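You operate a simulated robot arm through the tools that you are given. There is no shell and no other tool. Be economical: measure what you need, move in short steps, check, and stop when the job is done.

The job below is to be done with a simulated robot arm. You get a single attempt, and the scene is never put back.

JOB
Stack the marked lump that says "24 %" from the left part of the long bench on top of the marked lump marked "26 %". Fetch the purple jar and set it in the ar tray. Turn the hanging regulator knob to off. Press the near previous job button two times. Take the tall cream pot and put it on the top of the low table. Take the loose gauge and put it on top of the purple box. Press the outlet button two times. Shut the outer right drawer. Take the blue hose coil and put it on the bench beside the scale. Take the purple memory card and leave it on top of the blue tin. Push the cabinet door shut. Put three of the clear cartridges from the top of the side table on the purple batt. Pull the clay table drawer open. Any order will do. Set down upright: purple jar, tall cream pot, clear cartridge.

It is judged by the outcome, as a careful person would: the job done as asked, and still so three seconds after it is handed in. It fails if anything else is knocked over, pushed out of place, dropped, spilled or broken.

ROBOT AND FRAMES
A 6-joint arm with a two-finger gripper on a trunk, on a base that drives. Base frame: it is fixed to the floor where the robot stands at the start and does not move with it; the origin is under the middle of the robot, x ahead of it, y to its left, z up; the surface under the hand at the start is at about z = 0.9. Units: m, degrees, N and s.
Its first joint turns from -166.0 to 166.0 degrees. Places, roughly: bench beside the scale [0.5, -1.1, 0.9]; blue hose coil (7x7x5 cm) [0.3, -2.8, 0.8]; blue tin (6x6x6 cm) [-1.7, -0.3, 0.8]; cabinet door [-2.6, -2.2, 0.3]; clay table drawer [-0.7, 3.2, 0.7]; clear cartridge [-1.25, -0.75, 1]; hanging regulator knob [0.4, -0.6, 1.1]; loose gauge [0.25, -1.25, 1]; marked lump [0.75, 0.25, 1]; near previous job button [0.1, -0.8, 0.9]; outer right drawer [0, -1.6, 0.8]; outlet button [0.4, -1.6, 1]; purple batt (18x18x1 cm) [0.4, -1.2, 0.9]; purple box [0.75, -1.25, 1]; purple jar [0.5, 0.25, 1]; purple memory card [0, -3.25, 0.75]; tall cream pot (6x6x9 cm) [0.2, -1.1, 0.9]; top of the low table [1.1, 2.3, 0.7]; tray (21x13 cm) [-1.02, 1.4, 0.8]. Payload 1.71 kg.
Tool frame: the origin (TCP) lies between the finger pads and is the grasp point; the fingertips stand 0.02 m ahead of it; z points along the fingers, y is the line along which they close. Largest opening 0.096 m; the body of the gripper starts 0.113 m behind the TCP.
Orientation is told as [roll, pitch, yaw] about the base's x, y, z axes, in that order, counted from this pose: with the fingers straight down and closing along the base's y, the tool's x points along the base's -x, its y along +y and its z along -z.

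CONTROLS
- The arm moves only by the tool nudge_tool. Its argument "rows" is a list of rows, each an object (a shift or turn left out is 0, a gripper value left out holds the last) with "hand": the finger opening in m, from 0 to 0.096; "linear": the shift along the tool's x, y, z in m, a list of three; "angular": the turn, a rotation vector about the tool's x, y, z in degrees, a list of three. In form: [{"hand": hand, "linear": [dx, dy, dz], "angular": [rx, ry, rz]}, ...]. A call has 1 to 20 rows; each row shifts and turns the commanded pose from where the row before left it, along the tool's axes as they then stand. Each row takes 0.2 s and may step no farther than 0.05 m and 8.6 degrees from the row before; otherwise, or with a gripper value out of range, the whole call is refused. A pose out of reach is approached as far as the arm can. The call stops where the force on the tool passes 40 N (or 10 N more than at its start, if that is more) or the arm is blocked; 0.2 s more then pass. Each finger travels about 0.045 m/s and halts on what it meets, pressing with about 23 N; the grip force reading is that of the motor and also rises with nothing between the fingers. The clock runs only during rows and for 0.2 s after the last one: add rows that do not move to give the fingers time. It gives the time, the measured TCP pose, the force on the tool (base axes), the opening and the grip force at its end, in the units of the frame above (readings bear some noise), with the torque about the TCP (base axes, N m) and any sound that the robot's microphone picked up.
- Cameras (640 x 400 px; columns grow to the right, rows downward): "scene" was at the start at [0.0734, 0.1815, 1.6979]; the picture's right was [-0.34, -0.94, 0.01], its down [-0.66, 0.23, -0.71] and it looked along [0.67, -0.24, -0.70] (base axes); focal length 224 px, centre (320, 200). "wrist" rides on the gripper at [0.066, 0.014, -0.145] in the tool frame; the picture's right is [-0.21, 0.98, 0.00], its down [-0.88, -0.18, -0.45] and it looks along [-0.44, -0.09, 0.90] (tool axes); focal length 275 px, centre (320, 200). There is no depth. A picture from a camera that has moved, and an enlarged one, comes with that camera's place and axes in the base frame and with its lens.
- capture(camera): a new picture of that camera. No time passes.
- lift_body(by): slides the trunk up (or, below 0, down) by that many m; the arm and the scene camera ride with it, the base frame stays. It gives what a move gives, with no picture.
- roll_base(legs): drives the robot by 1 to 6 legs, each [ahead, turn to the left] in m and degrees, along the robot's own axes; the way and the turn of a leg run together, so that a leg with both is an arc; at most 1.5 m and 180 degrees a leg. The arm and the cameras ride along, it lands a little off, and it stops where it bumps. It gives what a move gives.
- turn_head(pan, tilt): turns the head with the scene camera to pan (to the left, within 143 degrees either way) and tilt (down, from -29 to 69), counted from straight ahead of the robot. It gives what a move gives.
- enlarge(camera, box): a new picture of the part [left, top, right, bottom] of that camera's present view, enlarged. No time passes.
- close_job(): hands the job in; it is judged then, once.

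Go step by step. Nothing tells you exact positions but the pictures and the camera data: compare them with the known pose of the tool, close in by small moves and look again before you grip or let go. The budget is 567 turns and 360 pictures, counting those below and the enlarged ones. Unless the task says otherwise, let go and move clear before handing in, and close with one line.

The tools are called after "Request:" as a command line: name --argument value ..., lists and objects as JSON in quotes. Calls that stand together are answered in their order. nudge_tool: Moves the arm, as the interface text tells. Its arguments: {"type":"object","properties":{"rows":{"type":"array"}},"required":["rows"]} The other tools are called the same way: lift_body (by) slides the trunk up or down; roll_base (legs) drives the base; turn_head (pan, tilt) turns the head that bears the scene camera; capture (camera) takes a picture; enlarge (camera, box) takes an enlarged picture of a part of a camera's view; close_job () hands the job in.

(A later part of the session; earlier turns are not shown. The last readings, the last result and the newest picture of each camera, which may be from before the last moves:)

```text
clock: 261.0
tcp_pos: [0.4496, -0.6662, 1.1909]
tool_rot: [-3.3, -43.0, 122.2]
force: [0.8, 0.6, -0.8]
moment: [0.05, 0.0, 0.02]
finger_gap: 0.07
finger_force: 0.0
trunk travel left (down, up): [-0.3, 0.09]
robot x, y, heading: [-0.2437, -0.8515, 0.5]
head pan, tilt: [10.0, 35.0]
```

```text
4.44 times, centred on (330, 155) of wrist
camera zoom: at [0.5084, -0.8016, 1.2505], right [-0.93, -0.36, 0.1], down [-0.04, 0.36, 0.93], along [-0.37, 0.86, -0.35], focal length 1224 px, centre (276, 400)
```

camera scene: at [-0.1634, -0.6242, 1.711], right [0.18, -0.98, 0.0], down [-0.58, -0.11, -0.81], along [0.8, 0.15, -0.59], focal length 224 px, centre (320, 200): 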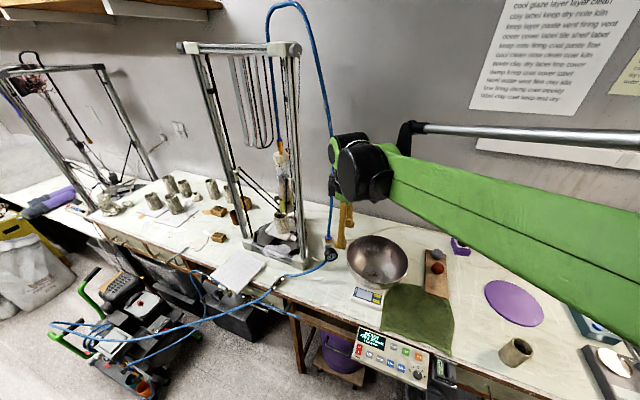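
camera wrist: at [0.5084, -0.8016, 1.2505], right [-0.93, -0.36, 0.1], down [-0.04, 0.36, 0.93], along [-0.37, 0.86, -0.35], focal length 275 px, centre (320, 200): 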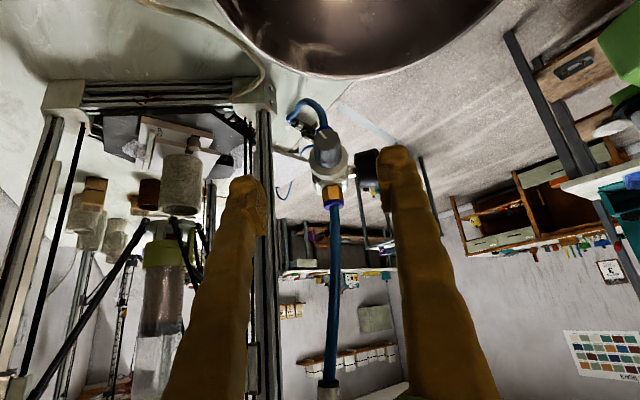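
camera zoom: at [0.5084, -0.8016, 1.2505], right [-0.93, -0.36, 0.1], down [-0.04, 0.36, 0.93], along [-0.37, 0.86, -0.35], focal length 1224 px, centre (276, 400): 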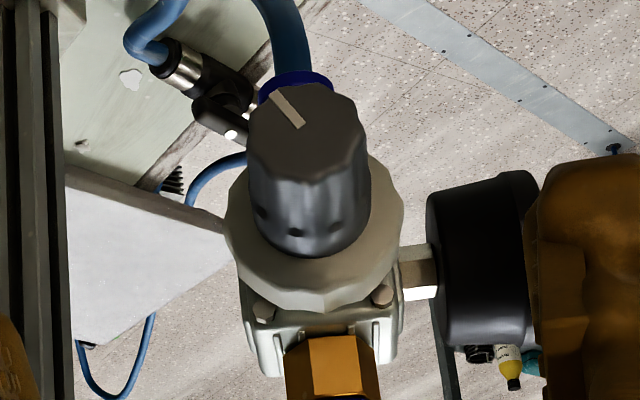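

The end mark shows the pointer; gauge reads 3 bar. I'll grip and turn counter-clockwise (as seen from the knob end), watching the gauge. First approach.

Request:
nudge_tool --rows '[{"linear": [0, 0.004, 0.03], "hand": 0.06}, {"linear": [0, 0, 0.03]}, {"linear": [-0.001, 0, 0.025]}, {}]'

Request:
capture --camera "wrist"

Request:
enlarge --camera "scene" --box '[310, 200, 390, 270]'

```text
clock: 262.0
tcp_pos: [0.4188, -0.6157, 1.1313]
tool_rot: [-3.3, -42.9, 122.3]
force: [-0.7, 0.3, -0.2]
moment: [-0.02, 0.01, 0.0]
finger_gap: 0.0599
finger_force: 0.1
trunk travel left (down, up): [-0.3, 0.09]
robot x, y, heading: [-0.2465, -0.849, 0.7]
head pan, tilt: [10.0, 35.0]
```

```text
221 pictures are left
camera wrist: at [0.4763, -0.7514, 1.1901], right [-0.93, -0.36, 0.1], down [-0.04, 0.36, 0.93], along [-0.37, 0.86, -0.35], focal length 275 px, centre (320, 200)
```

wrist: 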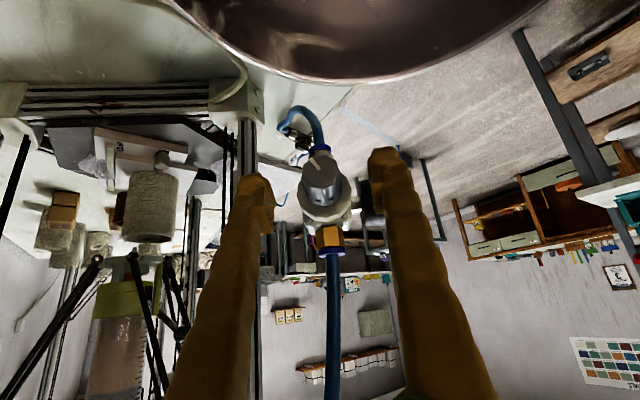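

```text
5.71 times, centred on (350, 235) of scene
camera zoom: at [-0.1633, -0.624, 1.7109], right [0.18, -0.98, 0.0], down [-0.58, -0.1, -0.81], along [0.8, 0.15, -0.59], focal length 1281 px, centre (149, 0)
```

zoom: 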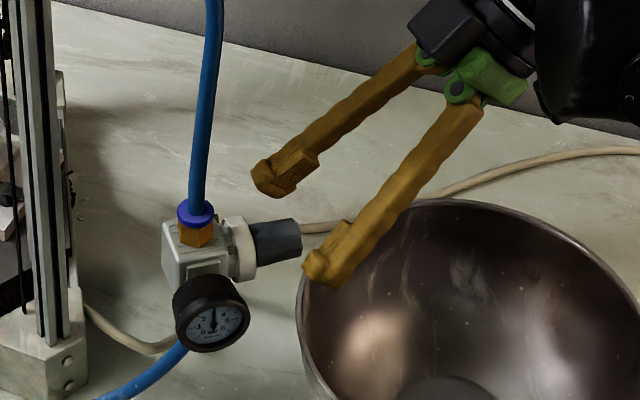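

Request:
nudge_tool --rows '[{"linear": [0, 0.001, 0.022]}, {}]'

Request:
capture --camera "wrist"

Request:
enlarge --camera "scene" --box '[310, 200, 390, 270]'

```text
clock: 262.6
tcp_pos: [0.4098, -0.6034, 1.1148]
tool_rot: [-3.3, -43.1, 122.2]
force: [-1.0, 0.3, 0.0]
moment: [-0.02, -0.01, 0.01]
finger_gap: 0.0599
finger_force: 0.1
trunk travel left (down, up): [-0.3, 0.09]
robot x, y, heading: [-0.2464, -0.8486, 0.3]
head pan, tilt: [10.0, 35.0]
```

```text
219 pictures are left
camera wrist: at [0.4688, -0.7387, 1.174], right [-0.93, -0.36, 0.1], down [-0.04, 0.36, 0.93], along [-0.37, 0.86, -0.35], focal length 275 px, centre (320, 200)
```

wrist: 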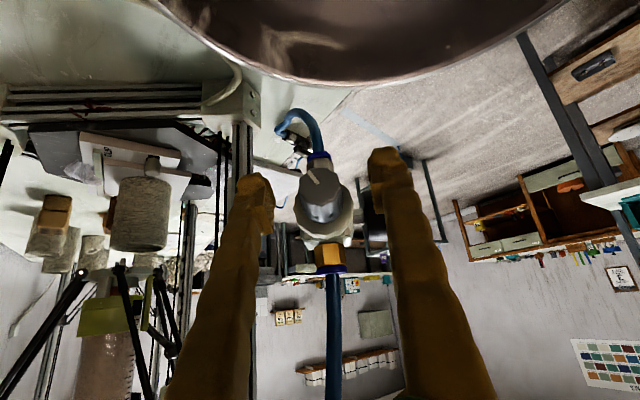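

```text
5.71 times, centred on (350, 235) of scene
camera zoom: at [-0.1632, -0.6239, 1.7109], right [0.18, -0.98, 0.0], down [-0.58, -0.1, -0.81], along [0.8, 0.15, -0.59], focal length 1281 px, centre (149, 0)
```

zoom: 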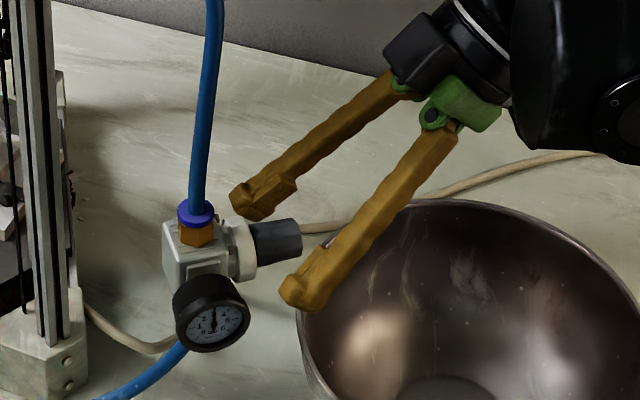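

Request:
nudge_tool --rows '[{"hand": 0.015}, {}, {}, {}, {}]'

Request:
capture --camera "wrist"

```text
clock: 263.8
tcp_pos: [0.4118, -0.6021, 1.1138]
tool_rot: [-3.3, -43.0, 122.0]
force: [11.0, 7.0, 4.0]
moment: [0.05, 0.0, -0.37]
finger_gap: 0.0231
finger_force: 35.1
trunk travel left (down, up): [-0.3, 0.09]
robot x, y, heading: [-0.2453, -0.8505, 0.7]
head pan, tilt: [10.0, 35.0]
```

```text
217 pictures are left
camera wrist: at [0.4695, -0.7386, 1.1738], right [-0.93, -0.36, 0.1], down [-0.04, 0.36, 0.93], along [-0.37, 0.86, -0.35], focal length 275 px, centre (320, 200)
```

wrist: 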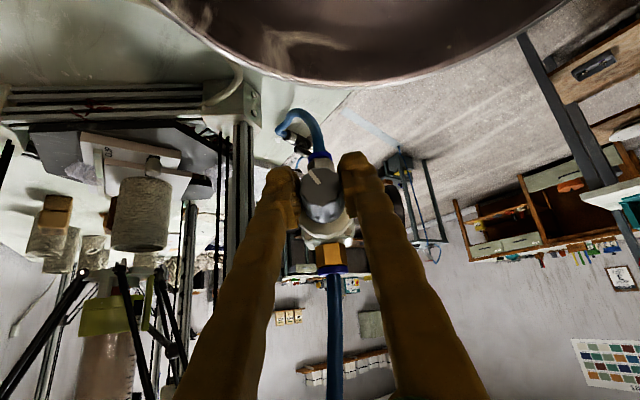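

Gripped. I turn ~28° counter-clockwise and check gauge.

Request:
nudge_tool --rows '[{"linear": [0, -0.002, 0], "angular": [5.1, 0, -4.8]}, {"angular": [5.1, 0, -4.8]}, {"angular": [5.1, 0, -4.8]}, {"angular": [5.1, 0, -4.8]}, {}]'

Request:
enlarge --camera "scene" --box '[315, 235, 365, 270]'

Request:
enlarge --camera "wrist" --box '[270, 130, 390, 250]'

```text
clock: 265.0
tcp_pos: [0.4121, -0.603, 1.1135]
tool_rot: [-38.8, -36.1, 145.4]
force: [-14.1, -15.9, -12.1]
moment: [-0.24, -0.08, -0.08]
finger_gap: 0.023
finger_force: 35.2
trunk travel left (down, up): [-0.3, 0.09]
robot x, y, heading: [-0.2478, -0.8505, 0.6]
head pan, tilt: [10.0, 35.0]
```

```text
11.43 times, centred on (340, 252) of scene
camera zoom: at [-0.164, -0.6256, 1.7111], right [0.18, -0.98, 0.0], down [-0.58, -0.1, -0.81], along [0.8, 0.15, -0.59], focal length 2562 px, centre (91, -400)
```

zoom: 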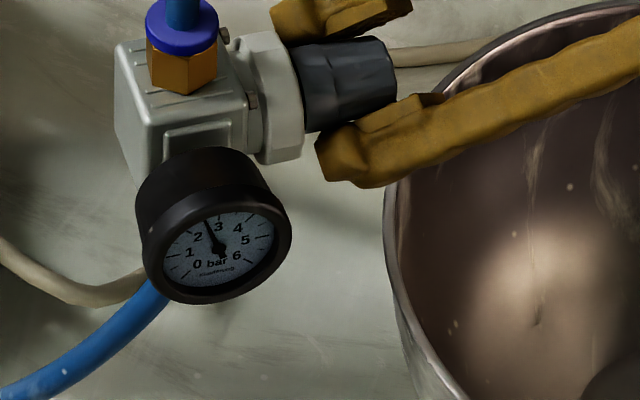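

```text
3.33 times, centred on (330, 190) of wrist
camera zoom: at [0.447, -0.7519, 1.1585], right [-0.87, -0.33, -0.38], down [-0.44, 0.14, 0.89], along [-0.24, 0.93, -0.26], focal length 918 px, centre (287, 233)
```

zoom: 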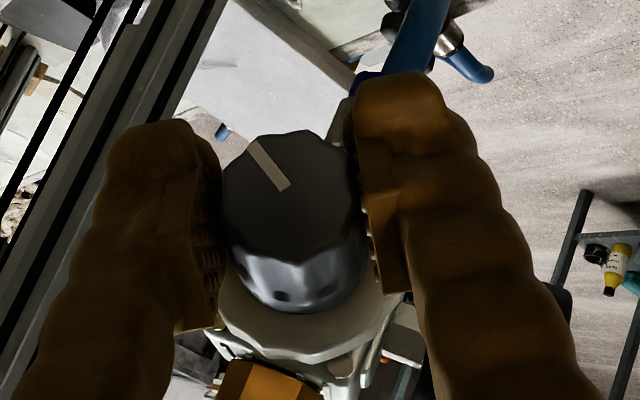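

Pressure is dropping (≈2.6 bar). I continue in this direction.

Request:
nudge_tool --rows '[{"angular": [5.1, 0, -4.8]}, {"angular": [5.1, 0, -4.8]}, {"angular": [5.1, 0, -4.8]}, {"angular": [5.1, 0, -4.8]}, {}]'

Request:
enlarge --camera "scene" --box '[290, 200, 390, 280]'

```text
clock: 266.1
tcp_pos: [0.3954, -0.6057, 1.1214]
tool_rot: [-65.8, -20.0, 158.5]
force: [11.9, -19.4, -22.1]
moment: [-0.32, 0.07, -0.19]
finger_gap: 0.0243
finger_force: 35.0
trunk travel left (down, up): [-0.3, 0.09]
robot x, y, heading: [-0.2454, -0.8486, 0.5]
head pan, tilt: [10.0, 35.0]
stopped in row 5: the force on the tool passed its limit at 42 N (the readings are from after the stop); the commanded pose is now the measured one
```

```text
5.00 times, centred on (340, 240) of scene
camera zoom: at [-0.1627, -0.6261, 1.7112], right [0.18, -0.98, 0.0], down [-0.58, -0.1, -0.81], along [0.8, 0.15, -0.59], focal length 1121 px, centre (220, 0)
```

zoom: 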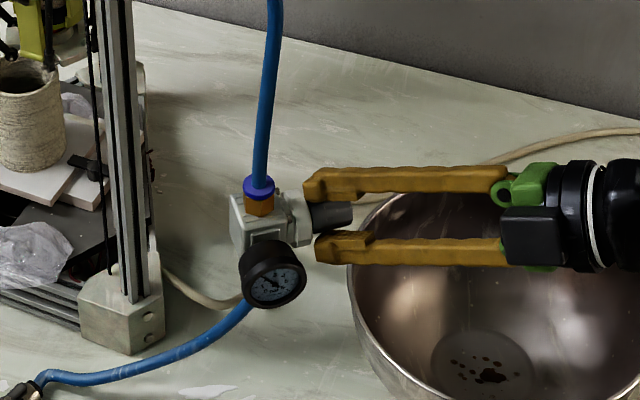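

Request:
enlarge --camera "scene" --box '[315, 235, 365, 270]'

Request:
enlarge --camera "scene" --box '[340, 190, 460, 290]'

```text
11.43 times, centred on (340, 252) of scene
camera zoom: at [-0.1627, -0.6261, 1.7112], right [0.18, -0.98, 0.0], down [-0.58, -0.1, -0.81], along [0.8, 0.15, -0.59], focal length 2562 px, centre (91, -400)
```

zoom: 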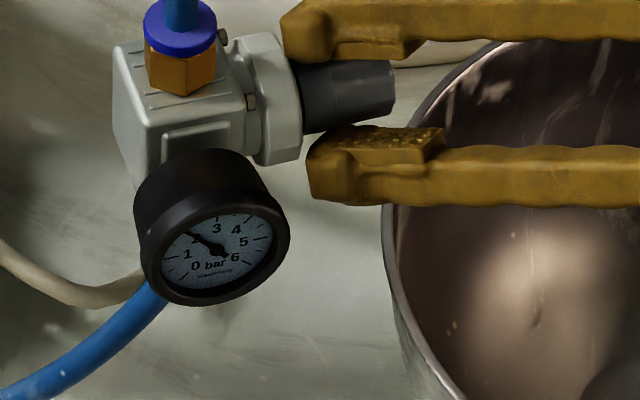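

```text
4.00 times, centred on (400, 240) of scene
camera zoom: at [-0.1627, -0.6261, 1.7112], right [0.18, -0.98, 0.0], down [-0.58, -0.1, -0.81], along [0.8, 0.15, -0.59], focal length 897 px, centre (0, 40)
```

zoom: 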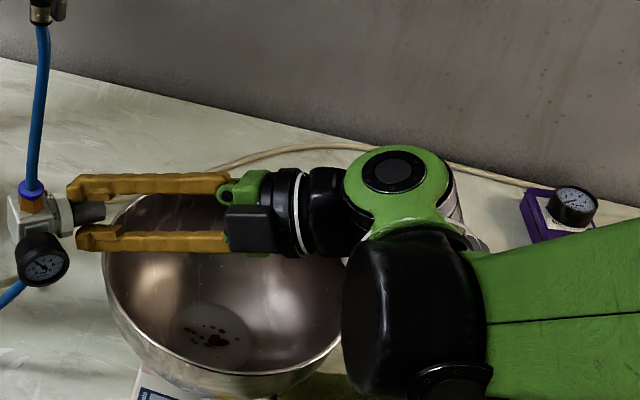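

Gauge is at ≈1.9 bar after 56°. I open, recentre on the knob axis, swing back and regrip.

Request:
nudge_tool --rows '[{"hand": 0.06}, {}, {}, {"linear": [0.014, -0.002, 0.008]}, {}]'

Request:
nudge_tool --rows '[{"angular": [-5.1, 0, 4.8]}, {"angular": [-5.1, 0, 4.8]}, {"angular": [-5.1, 0, 4.8]}, {"angular": [-5.1, 0, 4.8]}, {"angular": [-5.1, 0, 4.8]}, {"angular": [-5.1, 0, 4.8]}, {"angular": [-5.1, 0, 4.8]}, {"angular": [-5.1, 0, 4.8]}, {}]'

Request:
capture --camera "wrist"

Request:
enlarge --camera "scene" --box '[290, 200, 390, 280]'

```text
clock: 267.3
tcp_pos: [0.4111, -0.6011, 1.1162]
tool_rot: [-65.9, -20.2, 158.7]
force: [1.3, -0.2, 0.9]
moment: [0.02, 0.02, 0.04]
finger_gap: 0.0599
finger_force: 0.0
trunk travel left (down, up): [-0.3, 0.09]
robot x, y, heading: [-0.2438, -0.851, 0.5]
head pan, tilt: [10.0, 35.0]
```

```text
clock: 269.3
tcp_pos: [0.4108, -0.5992, 1.1164]
tool_rot: [-3.9, -42.5, 122.7]
force: [0.3, 1.5, -0.6]
moment: [0.01, 0.05, 0.02]
finger_gap: 0.0599
finger_force: 0.0
trunk travel left (down, up): [-0.3, 0.09]
robot x, y, heading: [-0.2424, -0.8482, 0.6]
head pan, tilt: [10.0, 35.0]
```

```text
211 pictures are left
camera wrist: at [0.4683, -0.7345, 1.1771], right [-0.93, -0.36, 0.09], down [-0.05, 0.37, 0.93], along [-0.37, 0.86, -0.36], focal length 275 px, centre (320, 200)
```

wrist: 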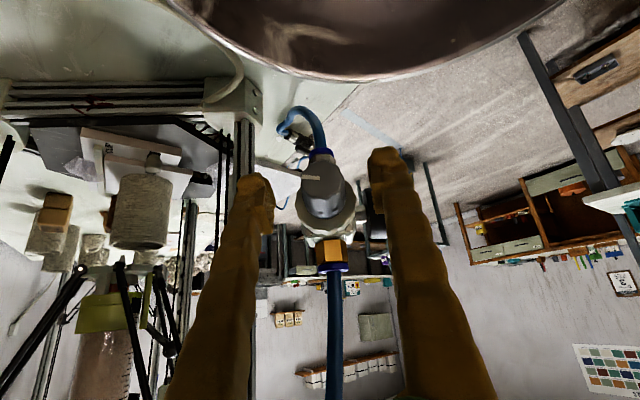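

```text
5.00 times, centred on (340, 240) of scene
camera zoom: at [-0.163, -0.6241, 1.7109], right [0.18, -0.98, 0.0], down [-0.58, -0.1, -0.81], along [0.8, 0.15, -0.59], focal length 1121 px, centre (220, 0)
```

zoom: 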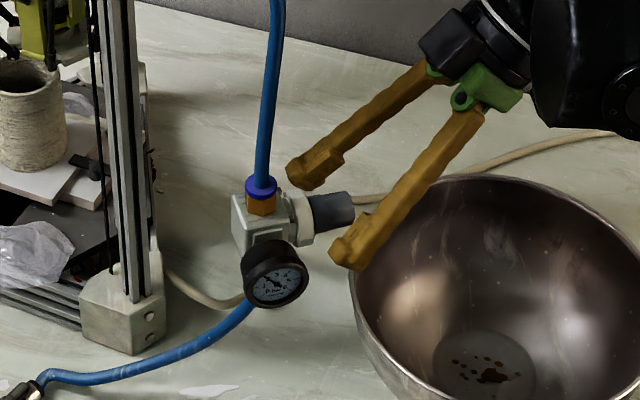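

Request:
nudge_tool --rows '[{"angular": [-5.1, 0, 4.8]}, {"angular": [-5.1, 0, 4.8]}, {"angular": [-5.1, 0, 4.8]}, {"angular": [-5.1, 0, 4.8]}, {}, {"hand": 0.015}, {}, {}, {}, {}]'

Request:
nudge_tool --rows '[{"angular": [5.1, 0, -4.8]}, {"angular": [5.1, 0, -4.8]}, {"angular": [5.1, 0, -4.8]}, {"angular": [5.1, 0, -4.8]}, {"angular": [5.1, 0, -4.8]}, {"angular": [5.1, 0, -4.8]}, {}]'

Request:
enlarge --camera "scene" --box '[315, 235, 365, 270]'

```text
clock: 271.5
tcp_pos: [0.4096, -0.594, 1.1171]
tool_rot: [22.9, -39.9, 104.1]
force: [-9.0, -3.2, -2.3]
moment: [0.05, 0.15, 0.43]
finger_gap: 0.0354
finger_force: 35.0
out of reach, approached as far as the arm can: row 3, 4
trunk travel left (down, up): [-0.3, 0.09]
robot x, y, heading: [-0.2447, -0.8495, 0.6]
head pan, tilt: [10.0, 35.0]
```

```text
clock: 272.9
tcp_pos: [0.402, -0.5978, 1.1213]
tool_rot: [-31.7, -36.8, 139.7]
force: [70.2, -22.6, -20.6]
moment: [-0.46, 0.41, -1.94]
finger_gap: 0.0393
finger_force: 19.0
trunk travel left (down, up): [-0.3, 0.09]
robot x, y, heading: [-0.2421, -0.8462, 0.4]
head pan, tilt: [10.0, 35.0]
stopped in row 7: the force on the tool passed its limit at 41 N (the readings are from after the stop); the commanded pose is now the measured one
```

```text
11.43 times, centred on (340, 252) of scene
camera zoom: at [-0.1537, -0.6269, 1.7106], right [0.18, -0.98, -0.01], down [-0.58, -0.1, -0.81], along [0.79, 0.15, -0.59], focal length 2562 px, centre (91, -400)
```

zoom: 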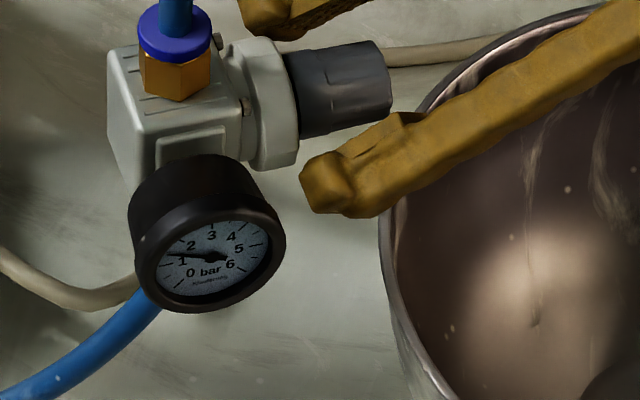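

The fingers caught the nut. I open, re-centre further out on the knob.

Request:
nudge_tool --rows '[{"hand": 0.06}, {}, {}]'

Request:
enlarge --camera "wrist" --box '[220, 100, 420, 260]'

```text
clock: 273.7
tcp_pos: [0.3932, -0.5913, 1.1249]
tool_rot: [-31.8, -36.9, 140.4]
force: [-0.3, -0.4, 1.0]
moment: [0.0, -0.01, 0.02]
finger_gap: 0.06
finger_force: 0.1
trunk travel left (down, up): [-0.3, 0.09]
robot x, y, heading: [-0.2454, -0.8525, 0.3]
head pan, tilt: [10.0, 35.0]
```

```text
2.50 times, centred on (320, 180) of wrist
camera zoom: at [0.4302, -0.7388, 1.1773], right [-0.9, -0.34, -0.29], down [-0.37, 0.2, 0.91], along [-0.25, 0.92, -0.31], focal length 688 px, centre (320, 250)
```

zoom: 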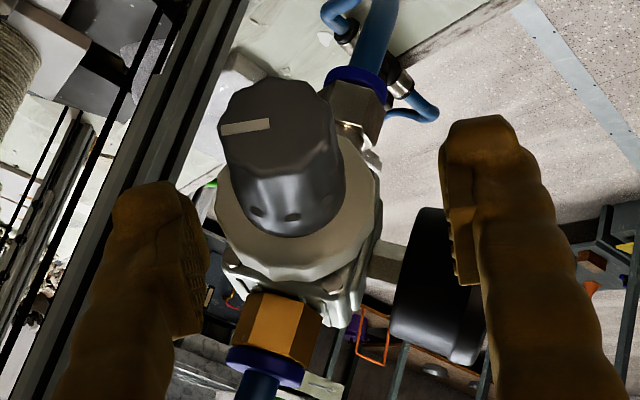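

Request:
nudge_tool --rows '[{"linear": [0.024, -0.006, -0.006]}, {"angular": [-5.1, 0, 4.8]}, {"angular": [-5.1, 0, 4.8]}, {"angular": [-5.1, 0, 4.8]}, {"angular": [-5.1, 0, 4.8]}, {}]'

Request:
enlarge --camera "wrist" --box '[220, 100, 420, 260]'

Request:
enlarge --camera "scene" --box '[290, 200, 390, 280]'

```text
clock: 275.1
tcp_pos: [0.4131, -0.6072, 1.1165]
tool_rot: [4.2, -41.6, 116.3]
force: [0.4, 0.1, -0.2]
moment: [-0.04, 0.0, 0.0]
finger_gap: 0.0602
finger_force: 0.0
trunk travel left (down, up): [-0.3, 0.09]
robot x, y, heading: [-0.2423, -0.8505, 0.4]
head pan, tilt: [10.0, 35.0]
```

```text
2.50 times, centred on (320, 180) of wrist
camera zoom: at [0.4745, -0.7388, 1.1811], right [-0.92, -0.34, 0.19], down [0.03, 0.43, 0.9], along [-0.39, 0.84, -0.38], focal length 688 px, centre (320, 250)
```

zoom: 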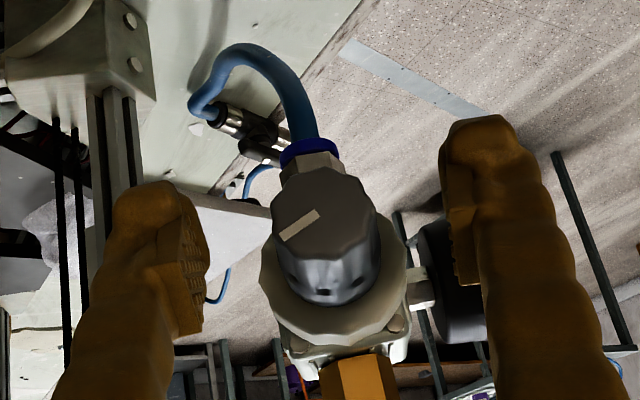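

```text
5.00 times, centred on (340, 240) of scene
camera zoom: at [-0.1629, -0.6241, 1.7109], right [0.18, -0.98, 0.0], down [-0.58, -0.1, -0.81], along [0.8, 0.15, -0.59], focal length 1121 px, centre (220, 0)
```

zoom: 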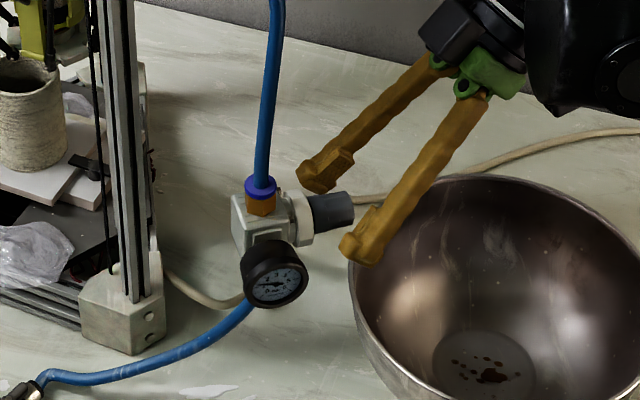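

Well centred. I grip and turn further.

Request:
nudge_tool --rows '[{"hand": 0.015}, {}, {}, {}, {}]'

Request:
nudge_tool --rows '[{"angular": [5.1, 0, -4.8]}, {"angular": [5.1, 0, -4.8]}, {"angular": [5.1, 0, -4.8]}, {"angular": [5.1, 0, -4.8]}, {"angular": [5.1, 0, -4.8]}, {"angular": [5.1, 0, -4.8]}, {}]'

Request:
enlarge --camera "scene" --box '[315, 235, 365, 270]'

```text
clock: 276.3
tcp_pos: [0.4131, -0.6069, 1.1168]
tool_rot: [4.1, -41.6, 116.4]
force: [0.7, 0.3, 0.7]
moment: [0.0, 0.01, -0.11]
finger_gap: 0.0241
finger_force: 35.3
trunk travel left (down, up): [-0.3, 0.09]
robot x, y, heading: [-0.2444, -0.8488, 0.5]
head pan, tilt: [10.0, 35.0]
```

```text
clock: 277.8
tcp_pos: [0.3984, -0.6103, 1.1278]
tool_rot: [-47.8, -30.1, 149.4]
force: [48.0, 0.5, 33.9]
moment: [-0.06, -0.8, -0.58]
finger_gap: 0.0222
finger_force: 34.7
trunk travel left (down, up): [-0.3, 0.09]
robot x, y, heading: [-0.2444, -0.8499, 0.6]
head pan, tilt: [10.0, 35.0]
stopped in row 7: the force on the tool passed its limit at 42 N (the readings are from after the stop); the commanded pose is now the measured one
```

```text
11.43 times, centred on (340, 252) of scene
camera zoom: at [-0.162, -0.6261, 1.7121], right [0.18, -0.98, 0.0], down [-0.58, -0.1, -0.81], along [0.8, 0.15, -0.59], focal length 2562 px, centre (91, -400)
```

zoom: 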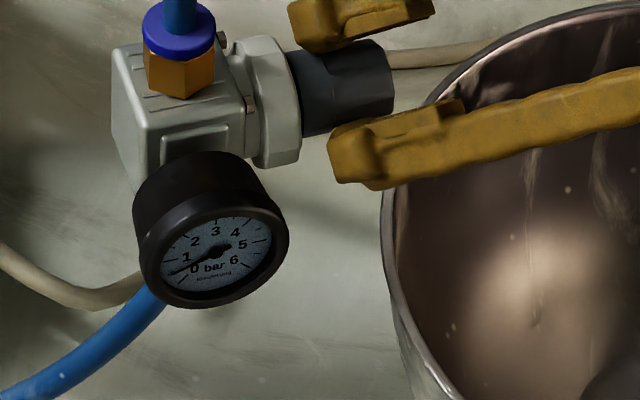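

Gauge ≈0.6 bar. One more regrip cycle.

Request:
nudge_tool --rows '[{"hand": 0.06}, {}, {}, {"linear": [0.0156, -0.004, 0.009]}, {"angular": [-5.1, 0, 4.8]}, {"angular": [-5.1, 0, 4.8]}, {"angular": [-5.1, 0, 4.8]}, {"angular": [-5.1, 0, 4.8]}, {"angular": [-5.1, 0, 4.8]}, {"angular": [-5.1, 0, 4.8]}, {}]'

Request:
enlarge --camera "wrist" --box '[220, 100, 420, 260]'

```text
clock: 280.2
tcp_pos: [0.4102, -0.6055, 1.1149]
tool_rot: [3.3, -41.0, 116.9]
force: [0.5, 0.7, -1.0]
moment: [0.01, 0.02, 0.05]
finger_gap: 0.0602
finger_force: 0.1
trunk travel left (down, up): [-0.3, 0.09]
robot x, y, heading: [-0.2443, -0.849, 0.6]
head pan, tilt: [10.0, 35.0]
```

```text
2.50 times, centred on (320, 180) of wrist
camera zoom: at [0.4711, -0.7376, 1.1803], right [-0.92, -0.34, 0.18], down [0.02, 0.43, 0.9], along [-0.38, 0.84, -0.39], focal length 688 px, centre (320, 250)
```

zoom: 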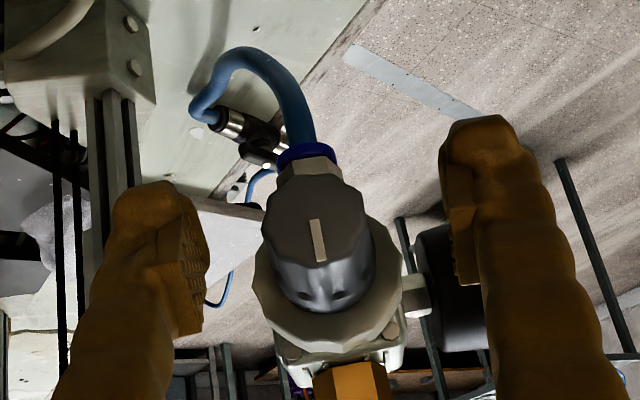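

Request:
nudge_tool --rows '[{"linear": [0.002, -0.001, -0.001], "hand": 0.015}, {}, {}, {}, {}]'

Request:
nudge_tool --rows '[{"angular": [5.1, 0, -4.8]}, {"angular": [5.1, 0, -4.8]}, {"angular": [5.1, 0, -4.8]}, {"angular": [5.1, 0, -4.8]}, {"angular": [5.1, 0, -4.8]}, {}]'

Request:
enlarge --camera "scene" --box '[315, 235, 365, 270]'

Request:
enlarge --camera "wrist" --box '[220, 100, 420, 260]'

```text
clock: 281.4
tcp_pos: [0.4138, -0.6077, 1.1143]
tool_rot: [3.3, -41.1, 117.1]
force: [4.0, 2.1, 2.5]
moment: [0.07, 0.05, -0.18]
finger_gap: 0.023
finger_force: 35.1
trunk travel left (down, up): [-0.3, 0.09]
robot x, y, heading: [-0.2438, -0.8517, 0.4]
head pan, tilt: [10.0, 35.0]
```

```text
clock: 282.8
tcp_pos: [0.4128, -0.6072, 1.1142]
tool_rot: [-40.2, -33.4, 145.5]
force: [4.3, -4.8, -18.5]
moment: [-0.52, 0.26, -0.27]
finger_gap: 0.0222
finger_force: 34.8
trunk travel left (down, up): [-0.3, 0.09]
robot x, y, heading: [-0.246, -0.8475, 0.5]
head pan, tilt: [10.0, 35.0]
```

```text
11.43 times, centred on (340, 252) of scene
camera zoom: at [-0.1615, -0.6243, 1.7109], right [0.18, -0.98, 0.0], down [-0.58, -0.1, -0.81], along [0.8, 0.15, -0.59], focal length 2562 px, centre (91, -400)
```

zoom: 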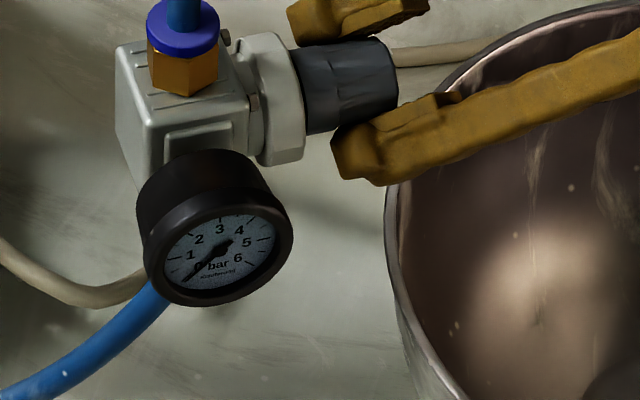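

```text
2.50 times, centred on (320, 180) of wrist
camera zoom: at [0.4453, -0.7563, 1.1619], right [-0.85, -0.32, -0.41], down [-0.48, 0.15, 0.87], along [-0.22, 0.93, -0.28], focal length 688 px, centre (320, 250)
```

zoom: 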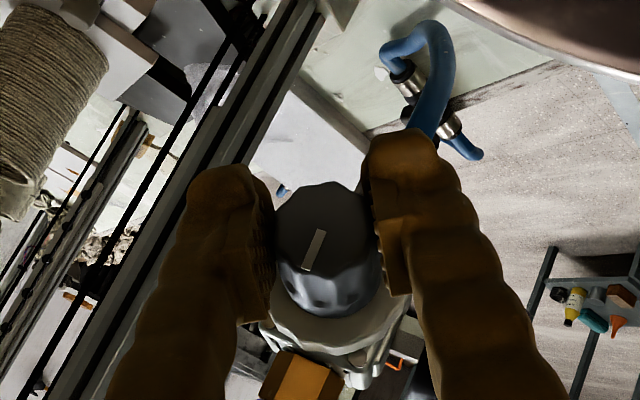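

Gauge is practically at 0. I turn a little more to reach the end stop.

Request:
nudge_tool --rows '[{"angular": [5.1, 0, -4.8]}, {"angular": [3, 0, -2.8]}, {}]'

Request:
enlarge --camera "scene" --box '[315, 235, 365, 270]'

```text
clock: 283.6
tcp_pos: [0.4136, -0.6087, 1.1143]
tool_rot: [-51.2, -28.0, 151.7]
force: [7.5, -5.8, -18.3]
moment: [-0.37, 0.11, -0.22]
finger_gap: 0.0222
finger_force: 35.1
trunk travel left (down, up): [-0.3, 0.09]
robot x, y, heading: [-0.245, -0.8452, 0.5]
head pan, tilt: [10.0, 35.0]
```

```text
11.43 times, centred on (340, 252) of scene
camera zoom: at [-0.1613, -0.6245, 1.7109], right [0.18, -0.98, 0.0], down [-0.58, -0.1, -0.81], along [0.8, 0.15, -0.59], focal length 2562 px, centre (91, -400)
```

zoom: 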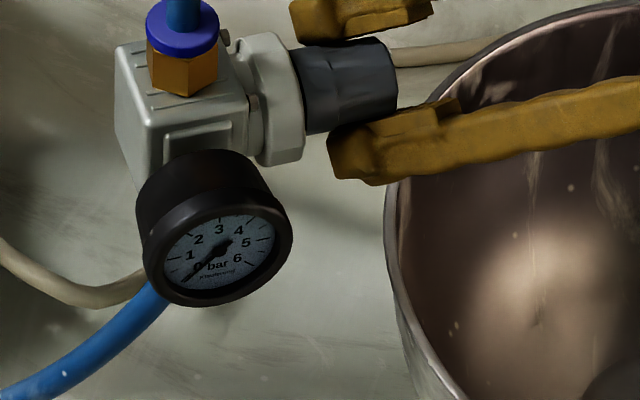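

Needle stays at 0: the knob is at its off stop. I release and retreat.

Request:
nudge_tool --rows '[{"hand": 0.06}, {}, {}, {"angular": [-5.1, 0, 4.8]}, {"angular": [-5.1, 0, 4.8]}, {"angular": [-5.1, 0, 4.8]}, {"angular": [-5.1, 0, 4.8]}, {"angular": [-5.1, 0, 4.8]}, {"angular": [-5.1, 0, 4.8]}, {"linear": [0, 0, -0.04]}, {"linear": [0, 0, -0.04]}, {"linear": [0, 0, -0.04]}, {}]'

Request:
enlarge --camera "wrist" --box '[220, 100, 420, 260]'

Request:
enlarge --camera "scene" --box '[280, 180, 460, 290]'

```text
clock: 286.4
tcp_pos: [0.448, -0.6789, 1.2035]
tool_rot: [-2.2, -41.0, 120.7]
force: [0.1, -0.3, 0.4]
moment: [-0.01, -0.02, -0.03]
finger_gap: 0.0601
finger_force: 0.0
trunk travel left (down, up): [-0.3, 0.09]
robot x, y, heading: [-0.2437, -0.8495, 0.4]
head pan, tilt: [10.0, 35.0]
```

```text
2.50 times, centred on (320, 180) of wrist
camera zoom: at [0.5054, -0.8125, 1.2695], right [-0.93, -0.35, 0.11], down [-0.04, 0.4, 0.92], along [-0.36, 0.85, -0.39], focal length 688 px, centre (320, 250)
```

zoom: 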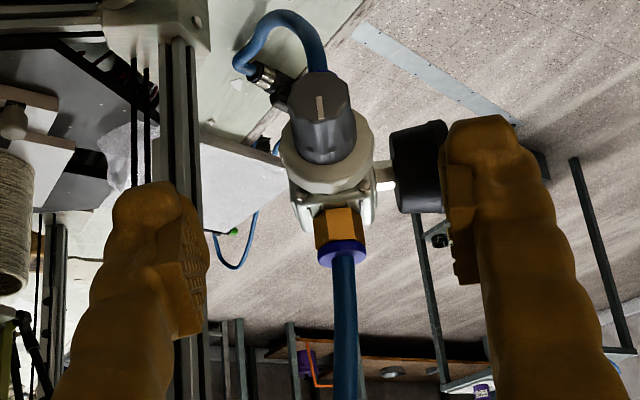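

```text
3.56 times, centred on (370, 235) of scene
camera zoom: at [-0.1634, -0.6247, 1.711], right [0.18, -0.98, 0.0], down [-0.58, -0.1, -0.81], along [0.8, 0.15, -0.59], focal length 797 px, centre (142, 76)
```

zoom: 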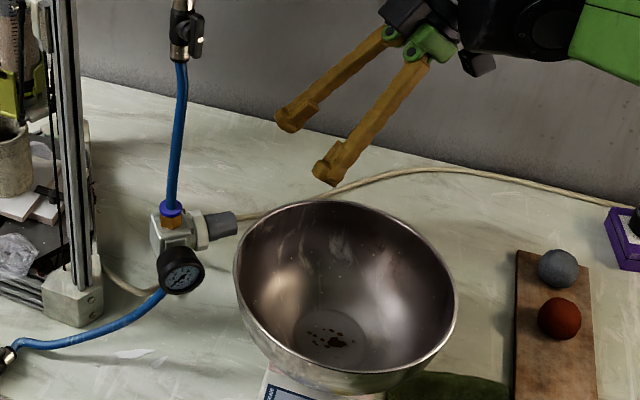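

Request:
enlarge --camera "scene" --box '[318, 245, 346, 265]'

Request:
enlarge --camera "wrist" --box '[300, 120, 350, 170]'

```text
16.00 times, centred on (332, 255) of scene
camera zoom: at [-0.1634, -0.6247, 1.711], right [0.18, -0.98, 0.0], down [-0.58, -0.1, -0.81], along [0.8, 0.15, -0.59], focal length 3588 px, centre (128, -680)
```

zoom: 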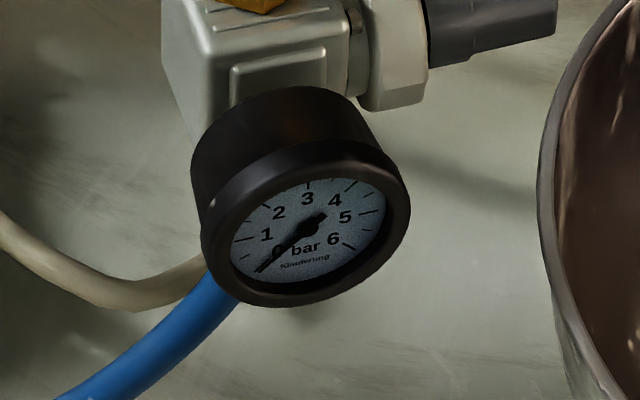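

```text
8.00 times, centred on (325, 145) of wrist
camera zoom: at [0.5054, -0.8125, 1.2695], right [-0.93, -0.35, 0.11], down [-0.04, 0.4, 0.92], along [-0.36, 0.85, -0.39], focal length 2202 px, centre (280, 640)
```

zoom: 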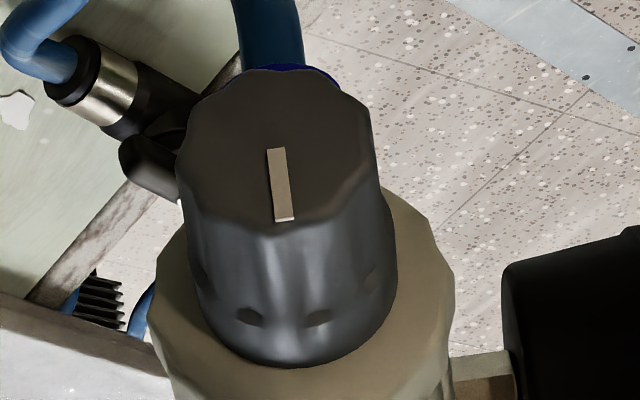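

The regulator reads 0: off. I restore the tool to straight down and go for the cream pot.

Request:
nudge_tool --rows '[{"linear": [-0.02, 0, -0.03], "angular": [0, 8, 0]}, {"linear": [0, 0, -0.03], "angular": [0, 8, 0]}, {"angular": [0, 8, 0]}, {"angular": [0, 8, 0]}, {"angular": [0, 8, 0]}, {"linear": [0, 0.045, 0]}, {"linear": [0, 0.045, 0]}, {"linear": [0, 0.045, 0]}, {"linear": [0, 0.045, 0]}, {"linear": [0, 0.045, 0]}, {}]'

Request:
nudge_tool --rows '[{"angular": [0, 0, 8.2]}, {"angular": [0, 0, 8.2]}, {"angular": [0, 0, 8.2]}, {"angular": [0, 0, 8.2]}, {"angular": [0, 0, 8.2]}, {"angular": [0, 0, 8.2]}, {"angular": [0, 0, 8.2]}, {"angular": [0, 0, 8.2]}, {"angular": [0, 0, 8.2]}, {"angular": [0, 0, 8.2]}, {"angular": [0, 0, 8.2]}, {"angular": [0, 0, 8.2]}, {"angular": [0, 0, 8.2]}, {"angular": [0, 0, 8.2]}, {"angular": [0, 0, 8.2]}, {"angular": [0, 0, 7.5]}, {}]'

Request:
capture --camera "wrist"

```text
clock: 288.8
tcp_pos: [0.264, -0.8073, 1.2592]
tool_rot: [-1.5, -1.2, 119.4]
force: [-0.3, 0.2, 0.8]
moment: [0.01, 0.02, 0.0]
finger_gap: 0.0601
finger_force: 0.1
trunk travel left (down, up): [-0.3, 0.09]
robot x, y, heading: [-0.2455, -0.8502, 0.6]
head pan, tilt: [10.0, 35.0]
```

```text
clock: 292.4
tcp_pos: [0.2612, -0.8061, 1.2587]
tool_rot: [1.8, -0.4, -11.2]
force: [0.3, 0.4, -0.5]
moment: [0.01, 0.03, 0.02]
finger_gap: 0.0602
finger_force: 0.0
trunk travel left (down, up): [-0.3, 0.09]
robot x, y, heading: [-0.2428, -0.8475, 0.3]
head pan, tilt: [10.0, 35.0]
```

```text
196 pictures are left
camera wrist: at [0.1969, -0.7852, 1.4033], right [0.39, 0.92, 0.03], down [0.82, -0.37, 0.45], along [0.42, -0.15, -0.89], focal length 275 px, centre (320, 200)
```

wrist: 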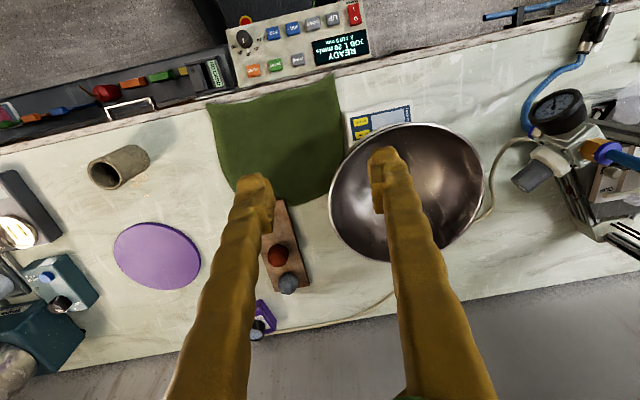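

Request:
nudge_tool --rows '[{"linear": [-0.0024, -0.048, 0], "hand": 0.096}, {"linear": [-0.0024, -0.048, 0]}, {"linear": [-0.0024, -0.048, 0]}, {"linear": [-0.0024, -0.048, 0]}, {"linear": [-0.0024, -0.048, 0]}, {"linear": [-0.0024, -0.048, 0]}, {"linear": [-0.0024, -0.048, 0]}, {"angular": [-1.8, 0, 0]}, {"linear": [0, 0, 0.05]}, {"linear": [0, 0, 0.05]}, {}]'

Request:
capture --camera "wrist"

```text
clock: 294.8
tcp_pos: [0.2151, -1.1319, 1.1485]
tool_rot: [3.7, -0.3, -11.3]
force: [-1.1, -0.1, 0.1]
moment: [0.04, 0.03, 0.0]
finger_gap: 0.0961
finger_force: 0.1
trunk travel left (down, up): [-0.3, 0.09]
robot x, y, heading: [-0.2458, -0.8513, 0.7]
head pan, tilt: [10.0, 35.0]
```

```text
195 pictures are left
camera wrist: at [0.15, -1.1152, 1.2939], right [0.39, 0.92, 0.07], down [0.82, -0.38, 0.44], along [0.43, -0.12, -0.9], focal length 275 px, centre (320, 200)
```

wrist: 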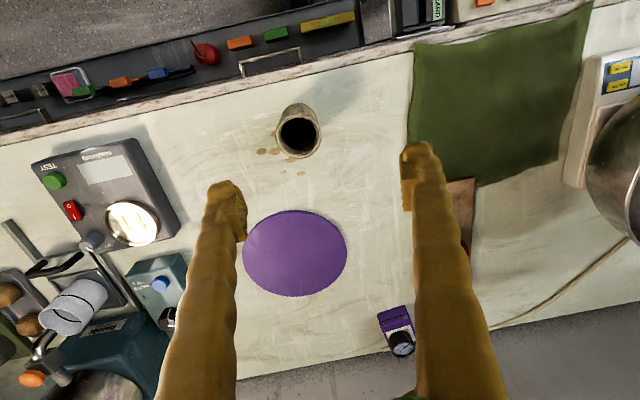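

Request:
nudge_tool --rows '[{"angular": [3.7, 0, 0]}, {"linear": [0, 0, 0.03]}, {}]'

Request:
capture --camera "wrist"

```text
clock: 295.6
tcp_pos: [0.2169, -1.1339, 1.1198]
tool_rot: [0.0, -0.5, -11.3]
force: [0.0, 0.1, 0.0]
moment: [0.06, 0.0, 0.02]
finger_gap: 0.096
finger_force: 0.1
trunk travel left (down, up): [-0.3, 0.09]
robot x, y, heading: [-0.2442, -0.8458, 0.4]
head pan, tilt: [10.0, 35.0]
```

```text
194 pictures are left
camera wrist: at [0.1526, -1.107, 1.2627], right [0.39, 0.92, 0.0], down [0.82, -0.35, 0.45], along [0.42, -0.18, -0.89], focal length 275 px, centre (320, 200)
```

wrist: 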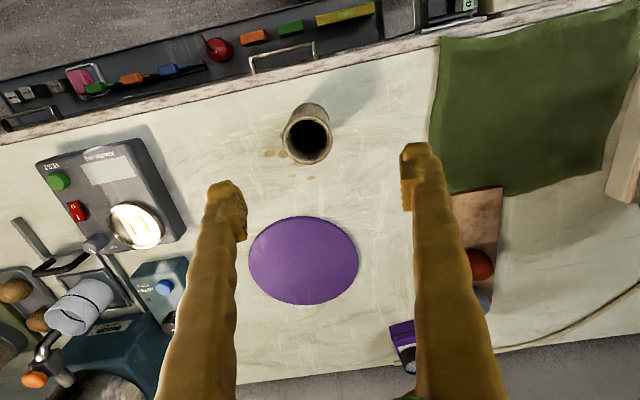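

Request:
nudge_tool --rows '[{"linear": [0, -0.013, 0.02]}, {"linear": [0, 0, 0.05]}, {"linear": [0, 0, 0.05]}, {"linear": [0, 0, 0.05]}, {}]'

Request:
capture --camera "wrist"

```text
clock: 296.8
tcp_pos: [0.212, -1.146, 0.9478]
tool_rot: [0.0, -0.4, -11.2]
force: [0.1, 0.1, -0.3]
moment: [0.04, 0.03, 0.02]
finger_gap: 0.0959
finger_force: 0.0
trunk travel left (down, up): [-0.3, 0.09]
robot x, y, heading: [-0.2491, -0.8506, 0.2]
head pan, tilt: [10.0, 35.0]
```

```text
193 pictures are left
camera wrist: at [0.149, -1.1192, 1.0919], right [0.39, 0.92, 0.0], down [0.82, -0.35, 0.45], along [0.42, -0.17, -0.89], focal length 275 px, centre (320, 200)
```

wrist: 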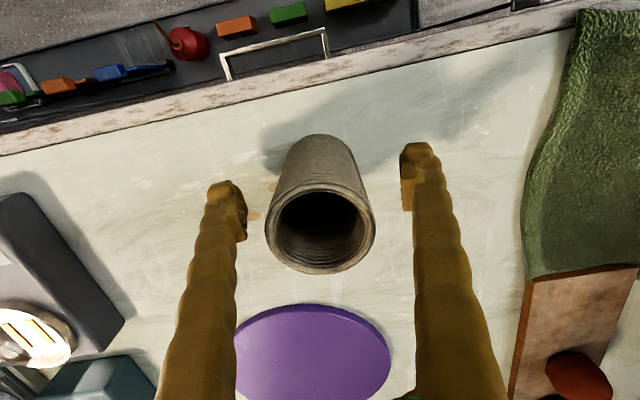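

Centred. I close gently on the pot and lift.

Request:
nudge_tool --rows '[{"hand": 0.045}, {}, {}, {}, {}]'

Request:
nudge_tool --rows '[{"linear": [0, 0, -0.03]}, {"linear": [0, 0, -0.05]}, {"linear": [0, 0, -0.05]}, {"linear": [0, 0, -0.05]}, {"linear": [0.03, 0, -0.04]}, {"linear": [0.05, 0, 0]}, {}]'

Request:
capture --camera "wrist"

```text
clock: 298.0
tcp_pos: [0.2116, -1.1458, 0.9492]
tool_rot: [-0.1, -0.5, -11.1]
force: [-0.9, -0.4, 1.6]
moment: [0.0, -0.04, 0.04]
finger_gap: 0.0539
finger_force: 23.7
trunk travel left (down, up): [-0.3, 0.09]
robot x, y, heading: [-0.2452, -0.8504, 0.3]
head pan, tilt: [10.0, 35.0]
```

```text
clock: 299.6
tcp_pos: [0.1351, -1.13, 1.1684]
tool_rot: [0.0, -0.4, -11.0]
force: [-0.5, 0.5, -1.1]
moment: [-0.06, 0.03, -0.03]
finger_gap: 0.0536
finger_force: 22.8
trunk travel left (down, up): [-0.3, 0.09]
robot x, y, heading: [-0.2444, -0.855, 0.6]
head pan, tilt: [10.0, 35.0]
```

```text
192 pictures are left
camera wrist: at [0.0716, -1.1031, 1.3118], right [0.39, 0.92, 0.0], down [0.82, -0.35, 0.45], along [0.42, -0.18, -0.89], focal length 275 px, centre (320, 200)
```

wrist: 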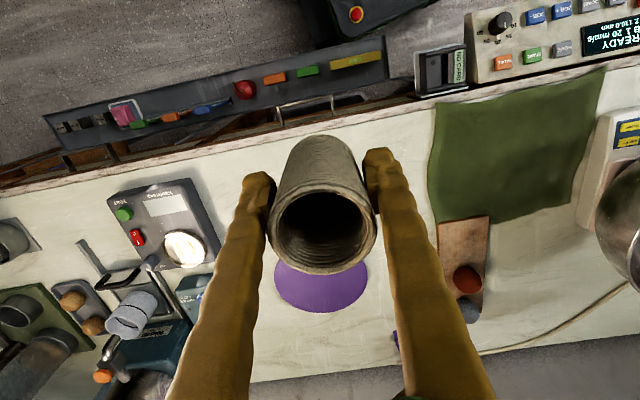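

Pot is held. I back out, turn and drive up the lane toward the low table area to look at it.

Request:
roll_base --legs '[[-0.2, 0], [0, 90], [1.3, 0], [0.9, 0]]'

Request:
turn_head --pan -35 --tilt 30

Request:
capture --camera "scene"

```text
clock: 322.1
tcp_pos: [-0.2894, 1.7255, 1.1683]
tool_rot: [0.0, -0.4, 81.3]
force: [0.0, -0.3, -2.8]
moment: [0.01, -0.04, 0.01]
finger_gap: 0.0516
finger_force: 23.0
trunk travel left (down, up): [-0.3, 0.09]
robot x, y, heading: [-0.554, 1.3366, 92.7]
head pan, tilt: [10.0, 35.0]
```

```text
clock: 323.2
tcp_pos: [-0.2889, 1.7093, 1.1729]
tool_rot: [0.1, -1.3, 81.2]
force: [0.2, -1.7, -1.6]
moment: [0.08, 0.0, 0.0]
finger_gap: 0.0516
finger_force: 23.0
trunk travel left (down, up): [-0.3, 0.09]
robot x, y, heading: [-0.553, 1.3364, 92.6]
head pan, tilt: [-35.0, 30.0]
```

```text
191 pictures are left
camera scene: at [-0.7157, 1.3968, 1.719], right [0.85, -0.53, 0.01], down [-0.27, -0.44, -0.86], along [0.46, 0.73, -0.51], focal length 224 px, centre (320, 200)
```

scene: 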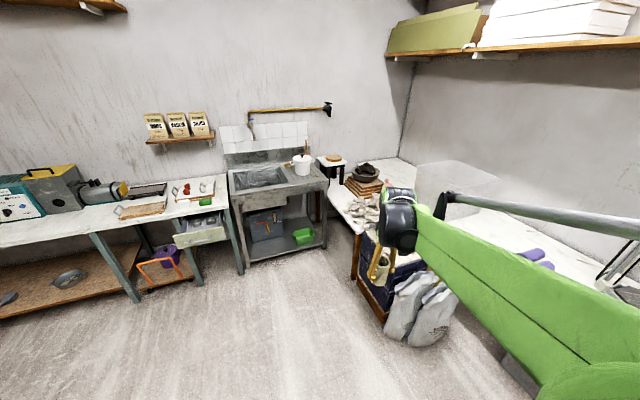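

I look at the pot in hand, then turn toward the low bench between the clay bags and the compressor.

Request:
capture --camera "wrist"

Request:
roll_base --legs '[[0, -82], [0.45, 0]]'

Request:
turn_head --pan 25 --tilt 40

Request:
capture --camera "scene"

```text
190 pictures are left
camera wrist: at [-0.3135, 1.6426, 1.3159], right [-0.94, 0.35, 0.01], down [0.32, 0.83, 0.46], along [0.16, 0.44, -0.89], focal length 275 px, centre (320, 200)
```

wrist: 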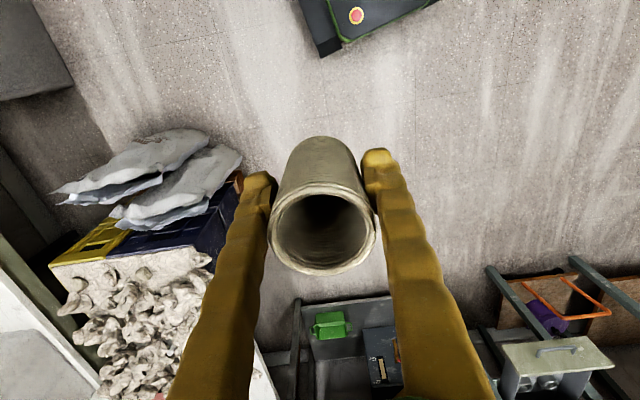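

```text
clock: 328.1
tcp_pos: [-0.1554, 1.1772, 1.1835]
tool_rot: [0.3, -3.1, 7.4]
force: [-1.0, 0.6, -2.0]
moment: [-0.01, -0.07, 0.01]
finger_gap: 0.0515
finger_force: 23.2
trunk travel left (down, up): [-0.3, 0.09]
robot x, y, heading: [-0.5511, 1.3366, 18.6]
head pan, tilt: [-35.0, 30.0]
stopped in leg 1: the robot was blocked; the commanded pose is now the measured one
```

```text
clock: 329.4
tcp_pos: [-0.1498, 1.1783, 1.1816]
tool_rot: [0.4, -2.7, 7.4]
force: [0.3, 0.6, -1.0]
moment: [-0.01, 0.03, 0.0]
finger_gap: 0.0516
finger_force: 23.4
trunk travel left (down, up): [-0.3, 0.09]
robot x, y, heading: [-0.5544, 1.337, 19.2]
head pan, tilt: [25.0, 40.0]
```

```text
189 pictures are left
camera scene: at [-0.5641, 1.5926, 1.7036], right [0.69, -0.72, -0.01], down [-0.47, -0.45, -0.76], along [0.54, 0.53, -0.65], focal length 224 px, centre (320, 200)
```

scene: 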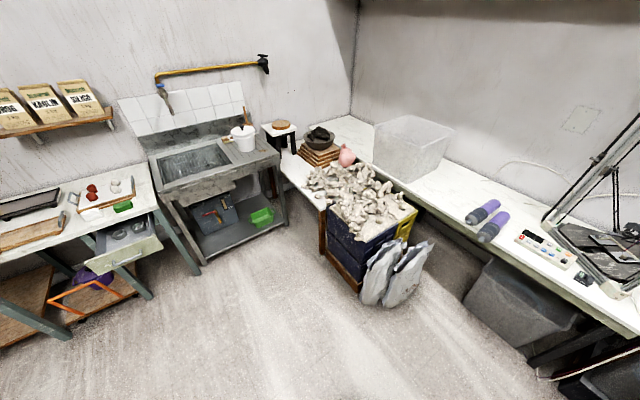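

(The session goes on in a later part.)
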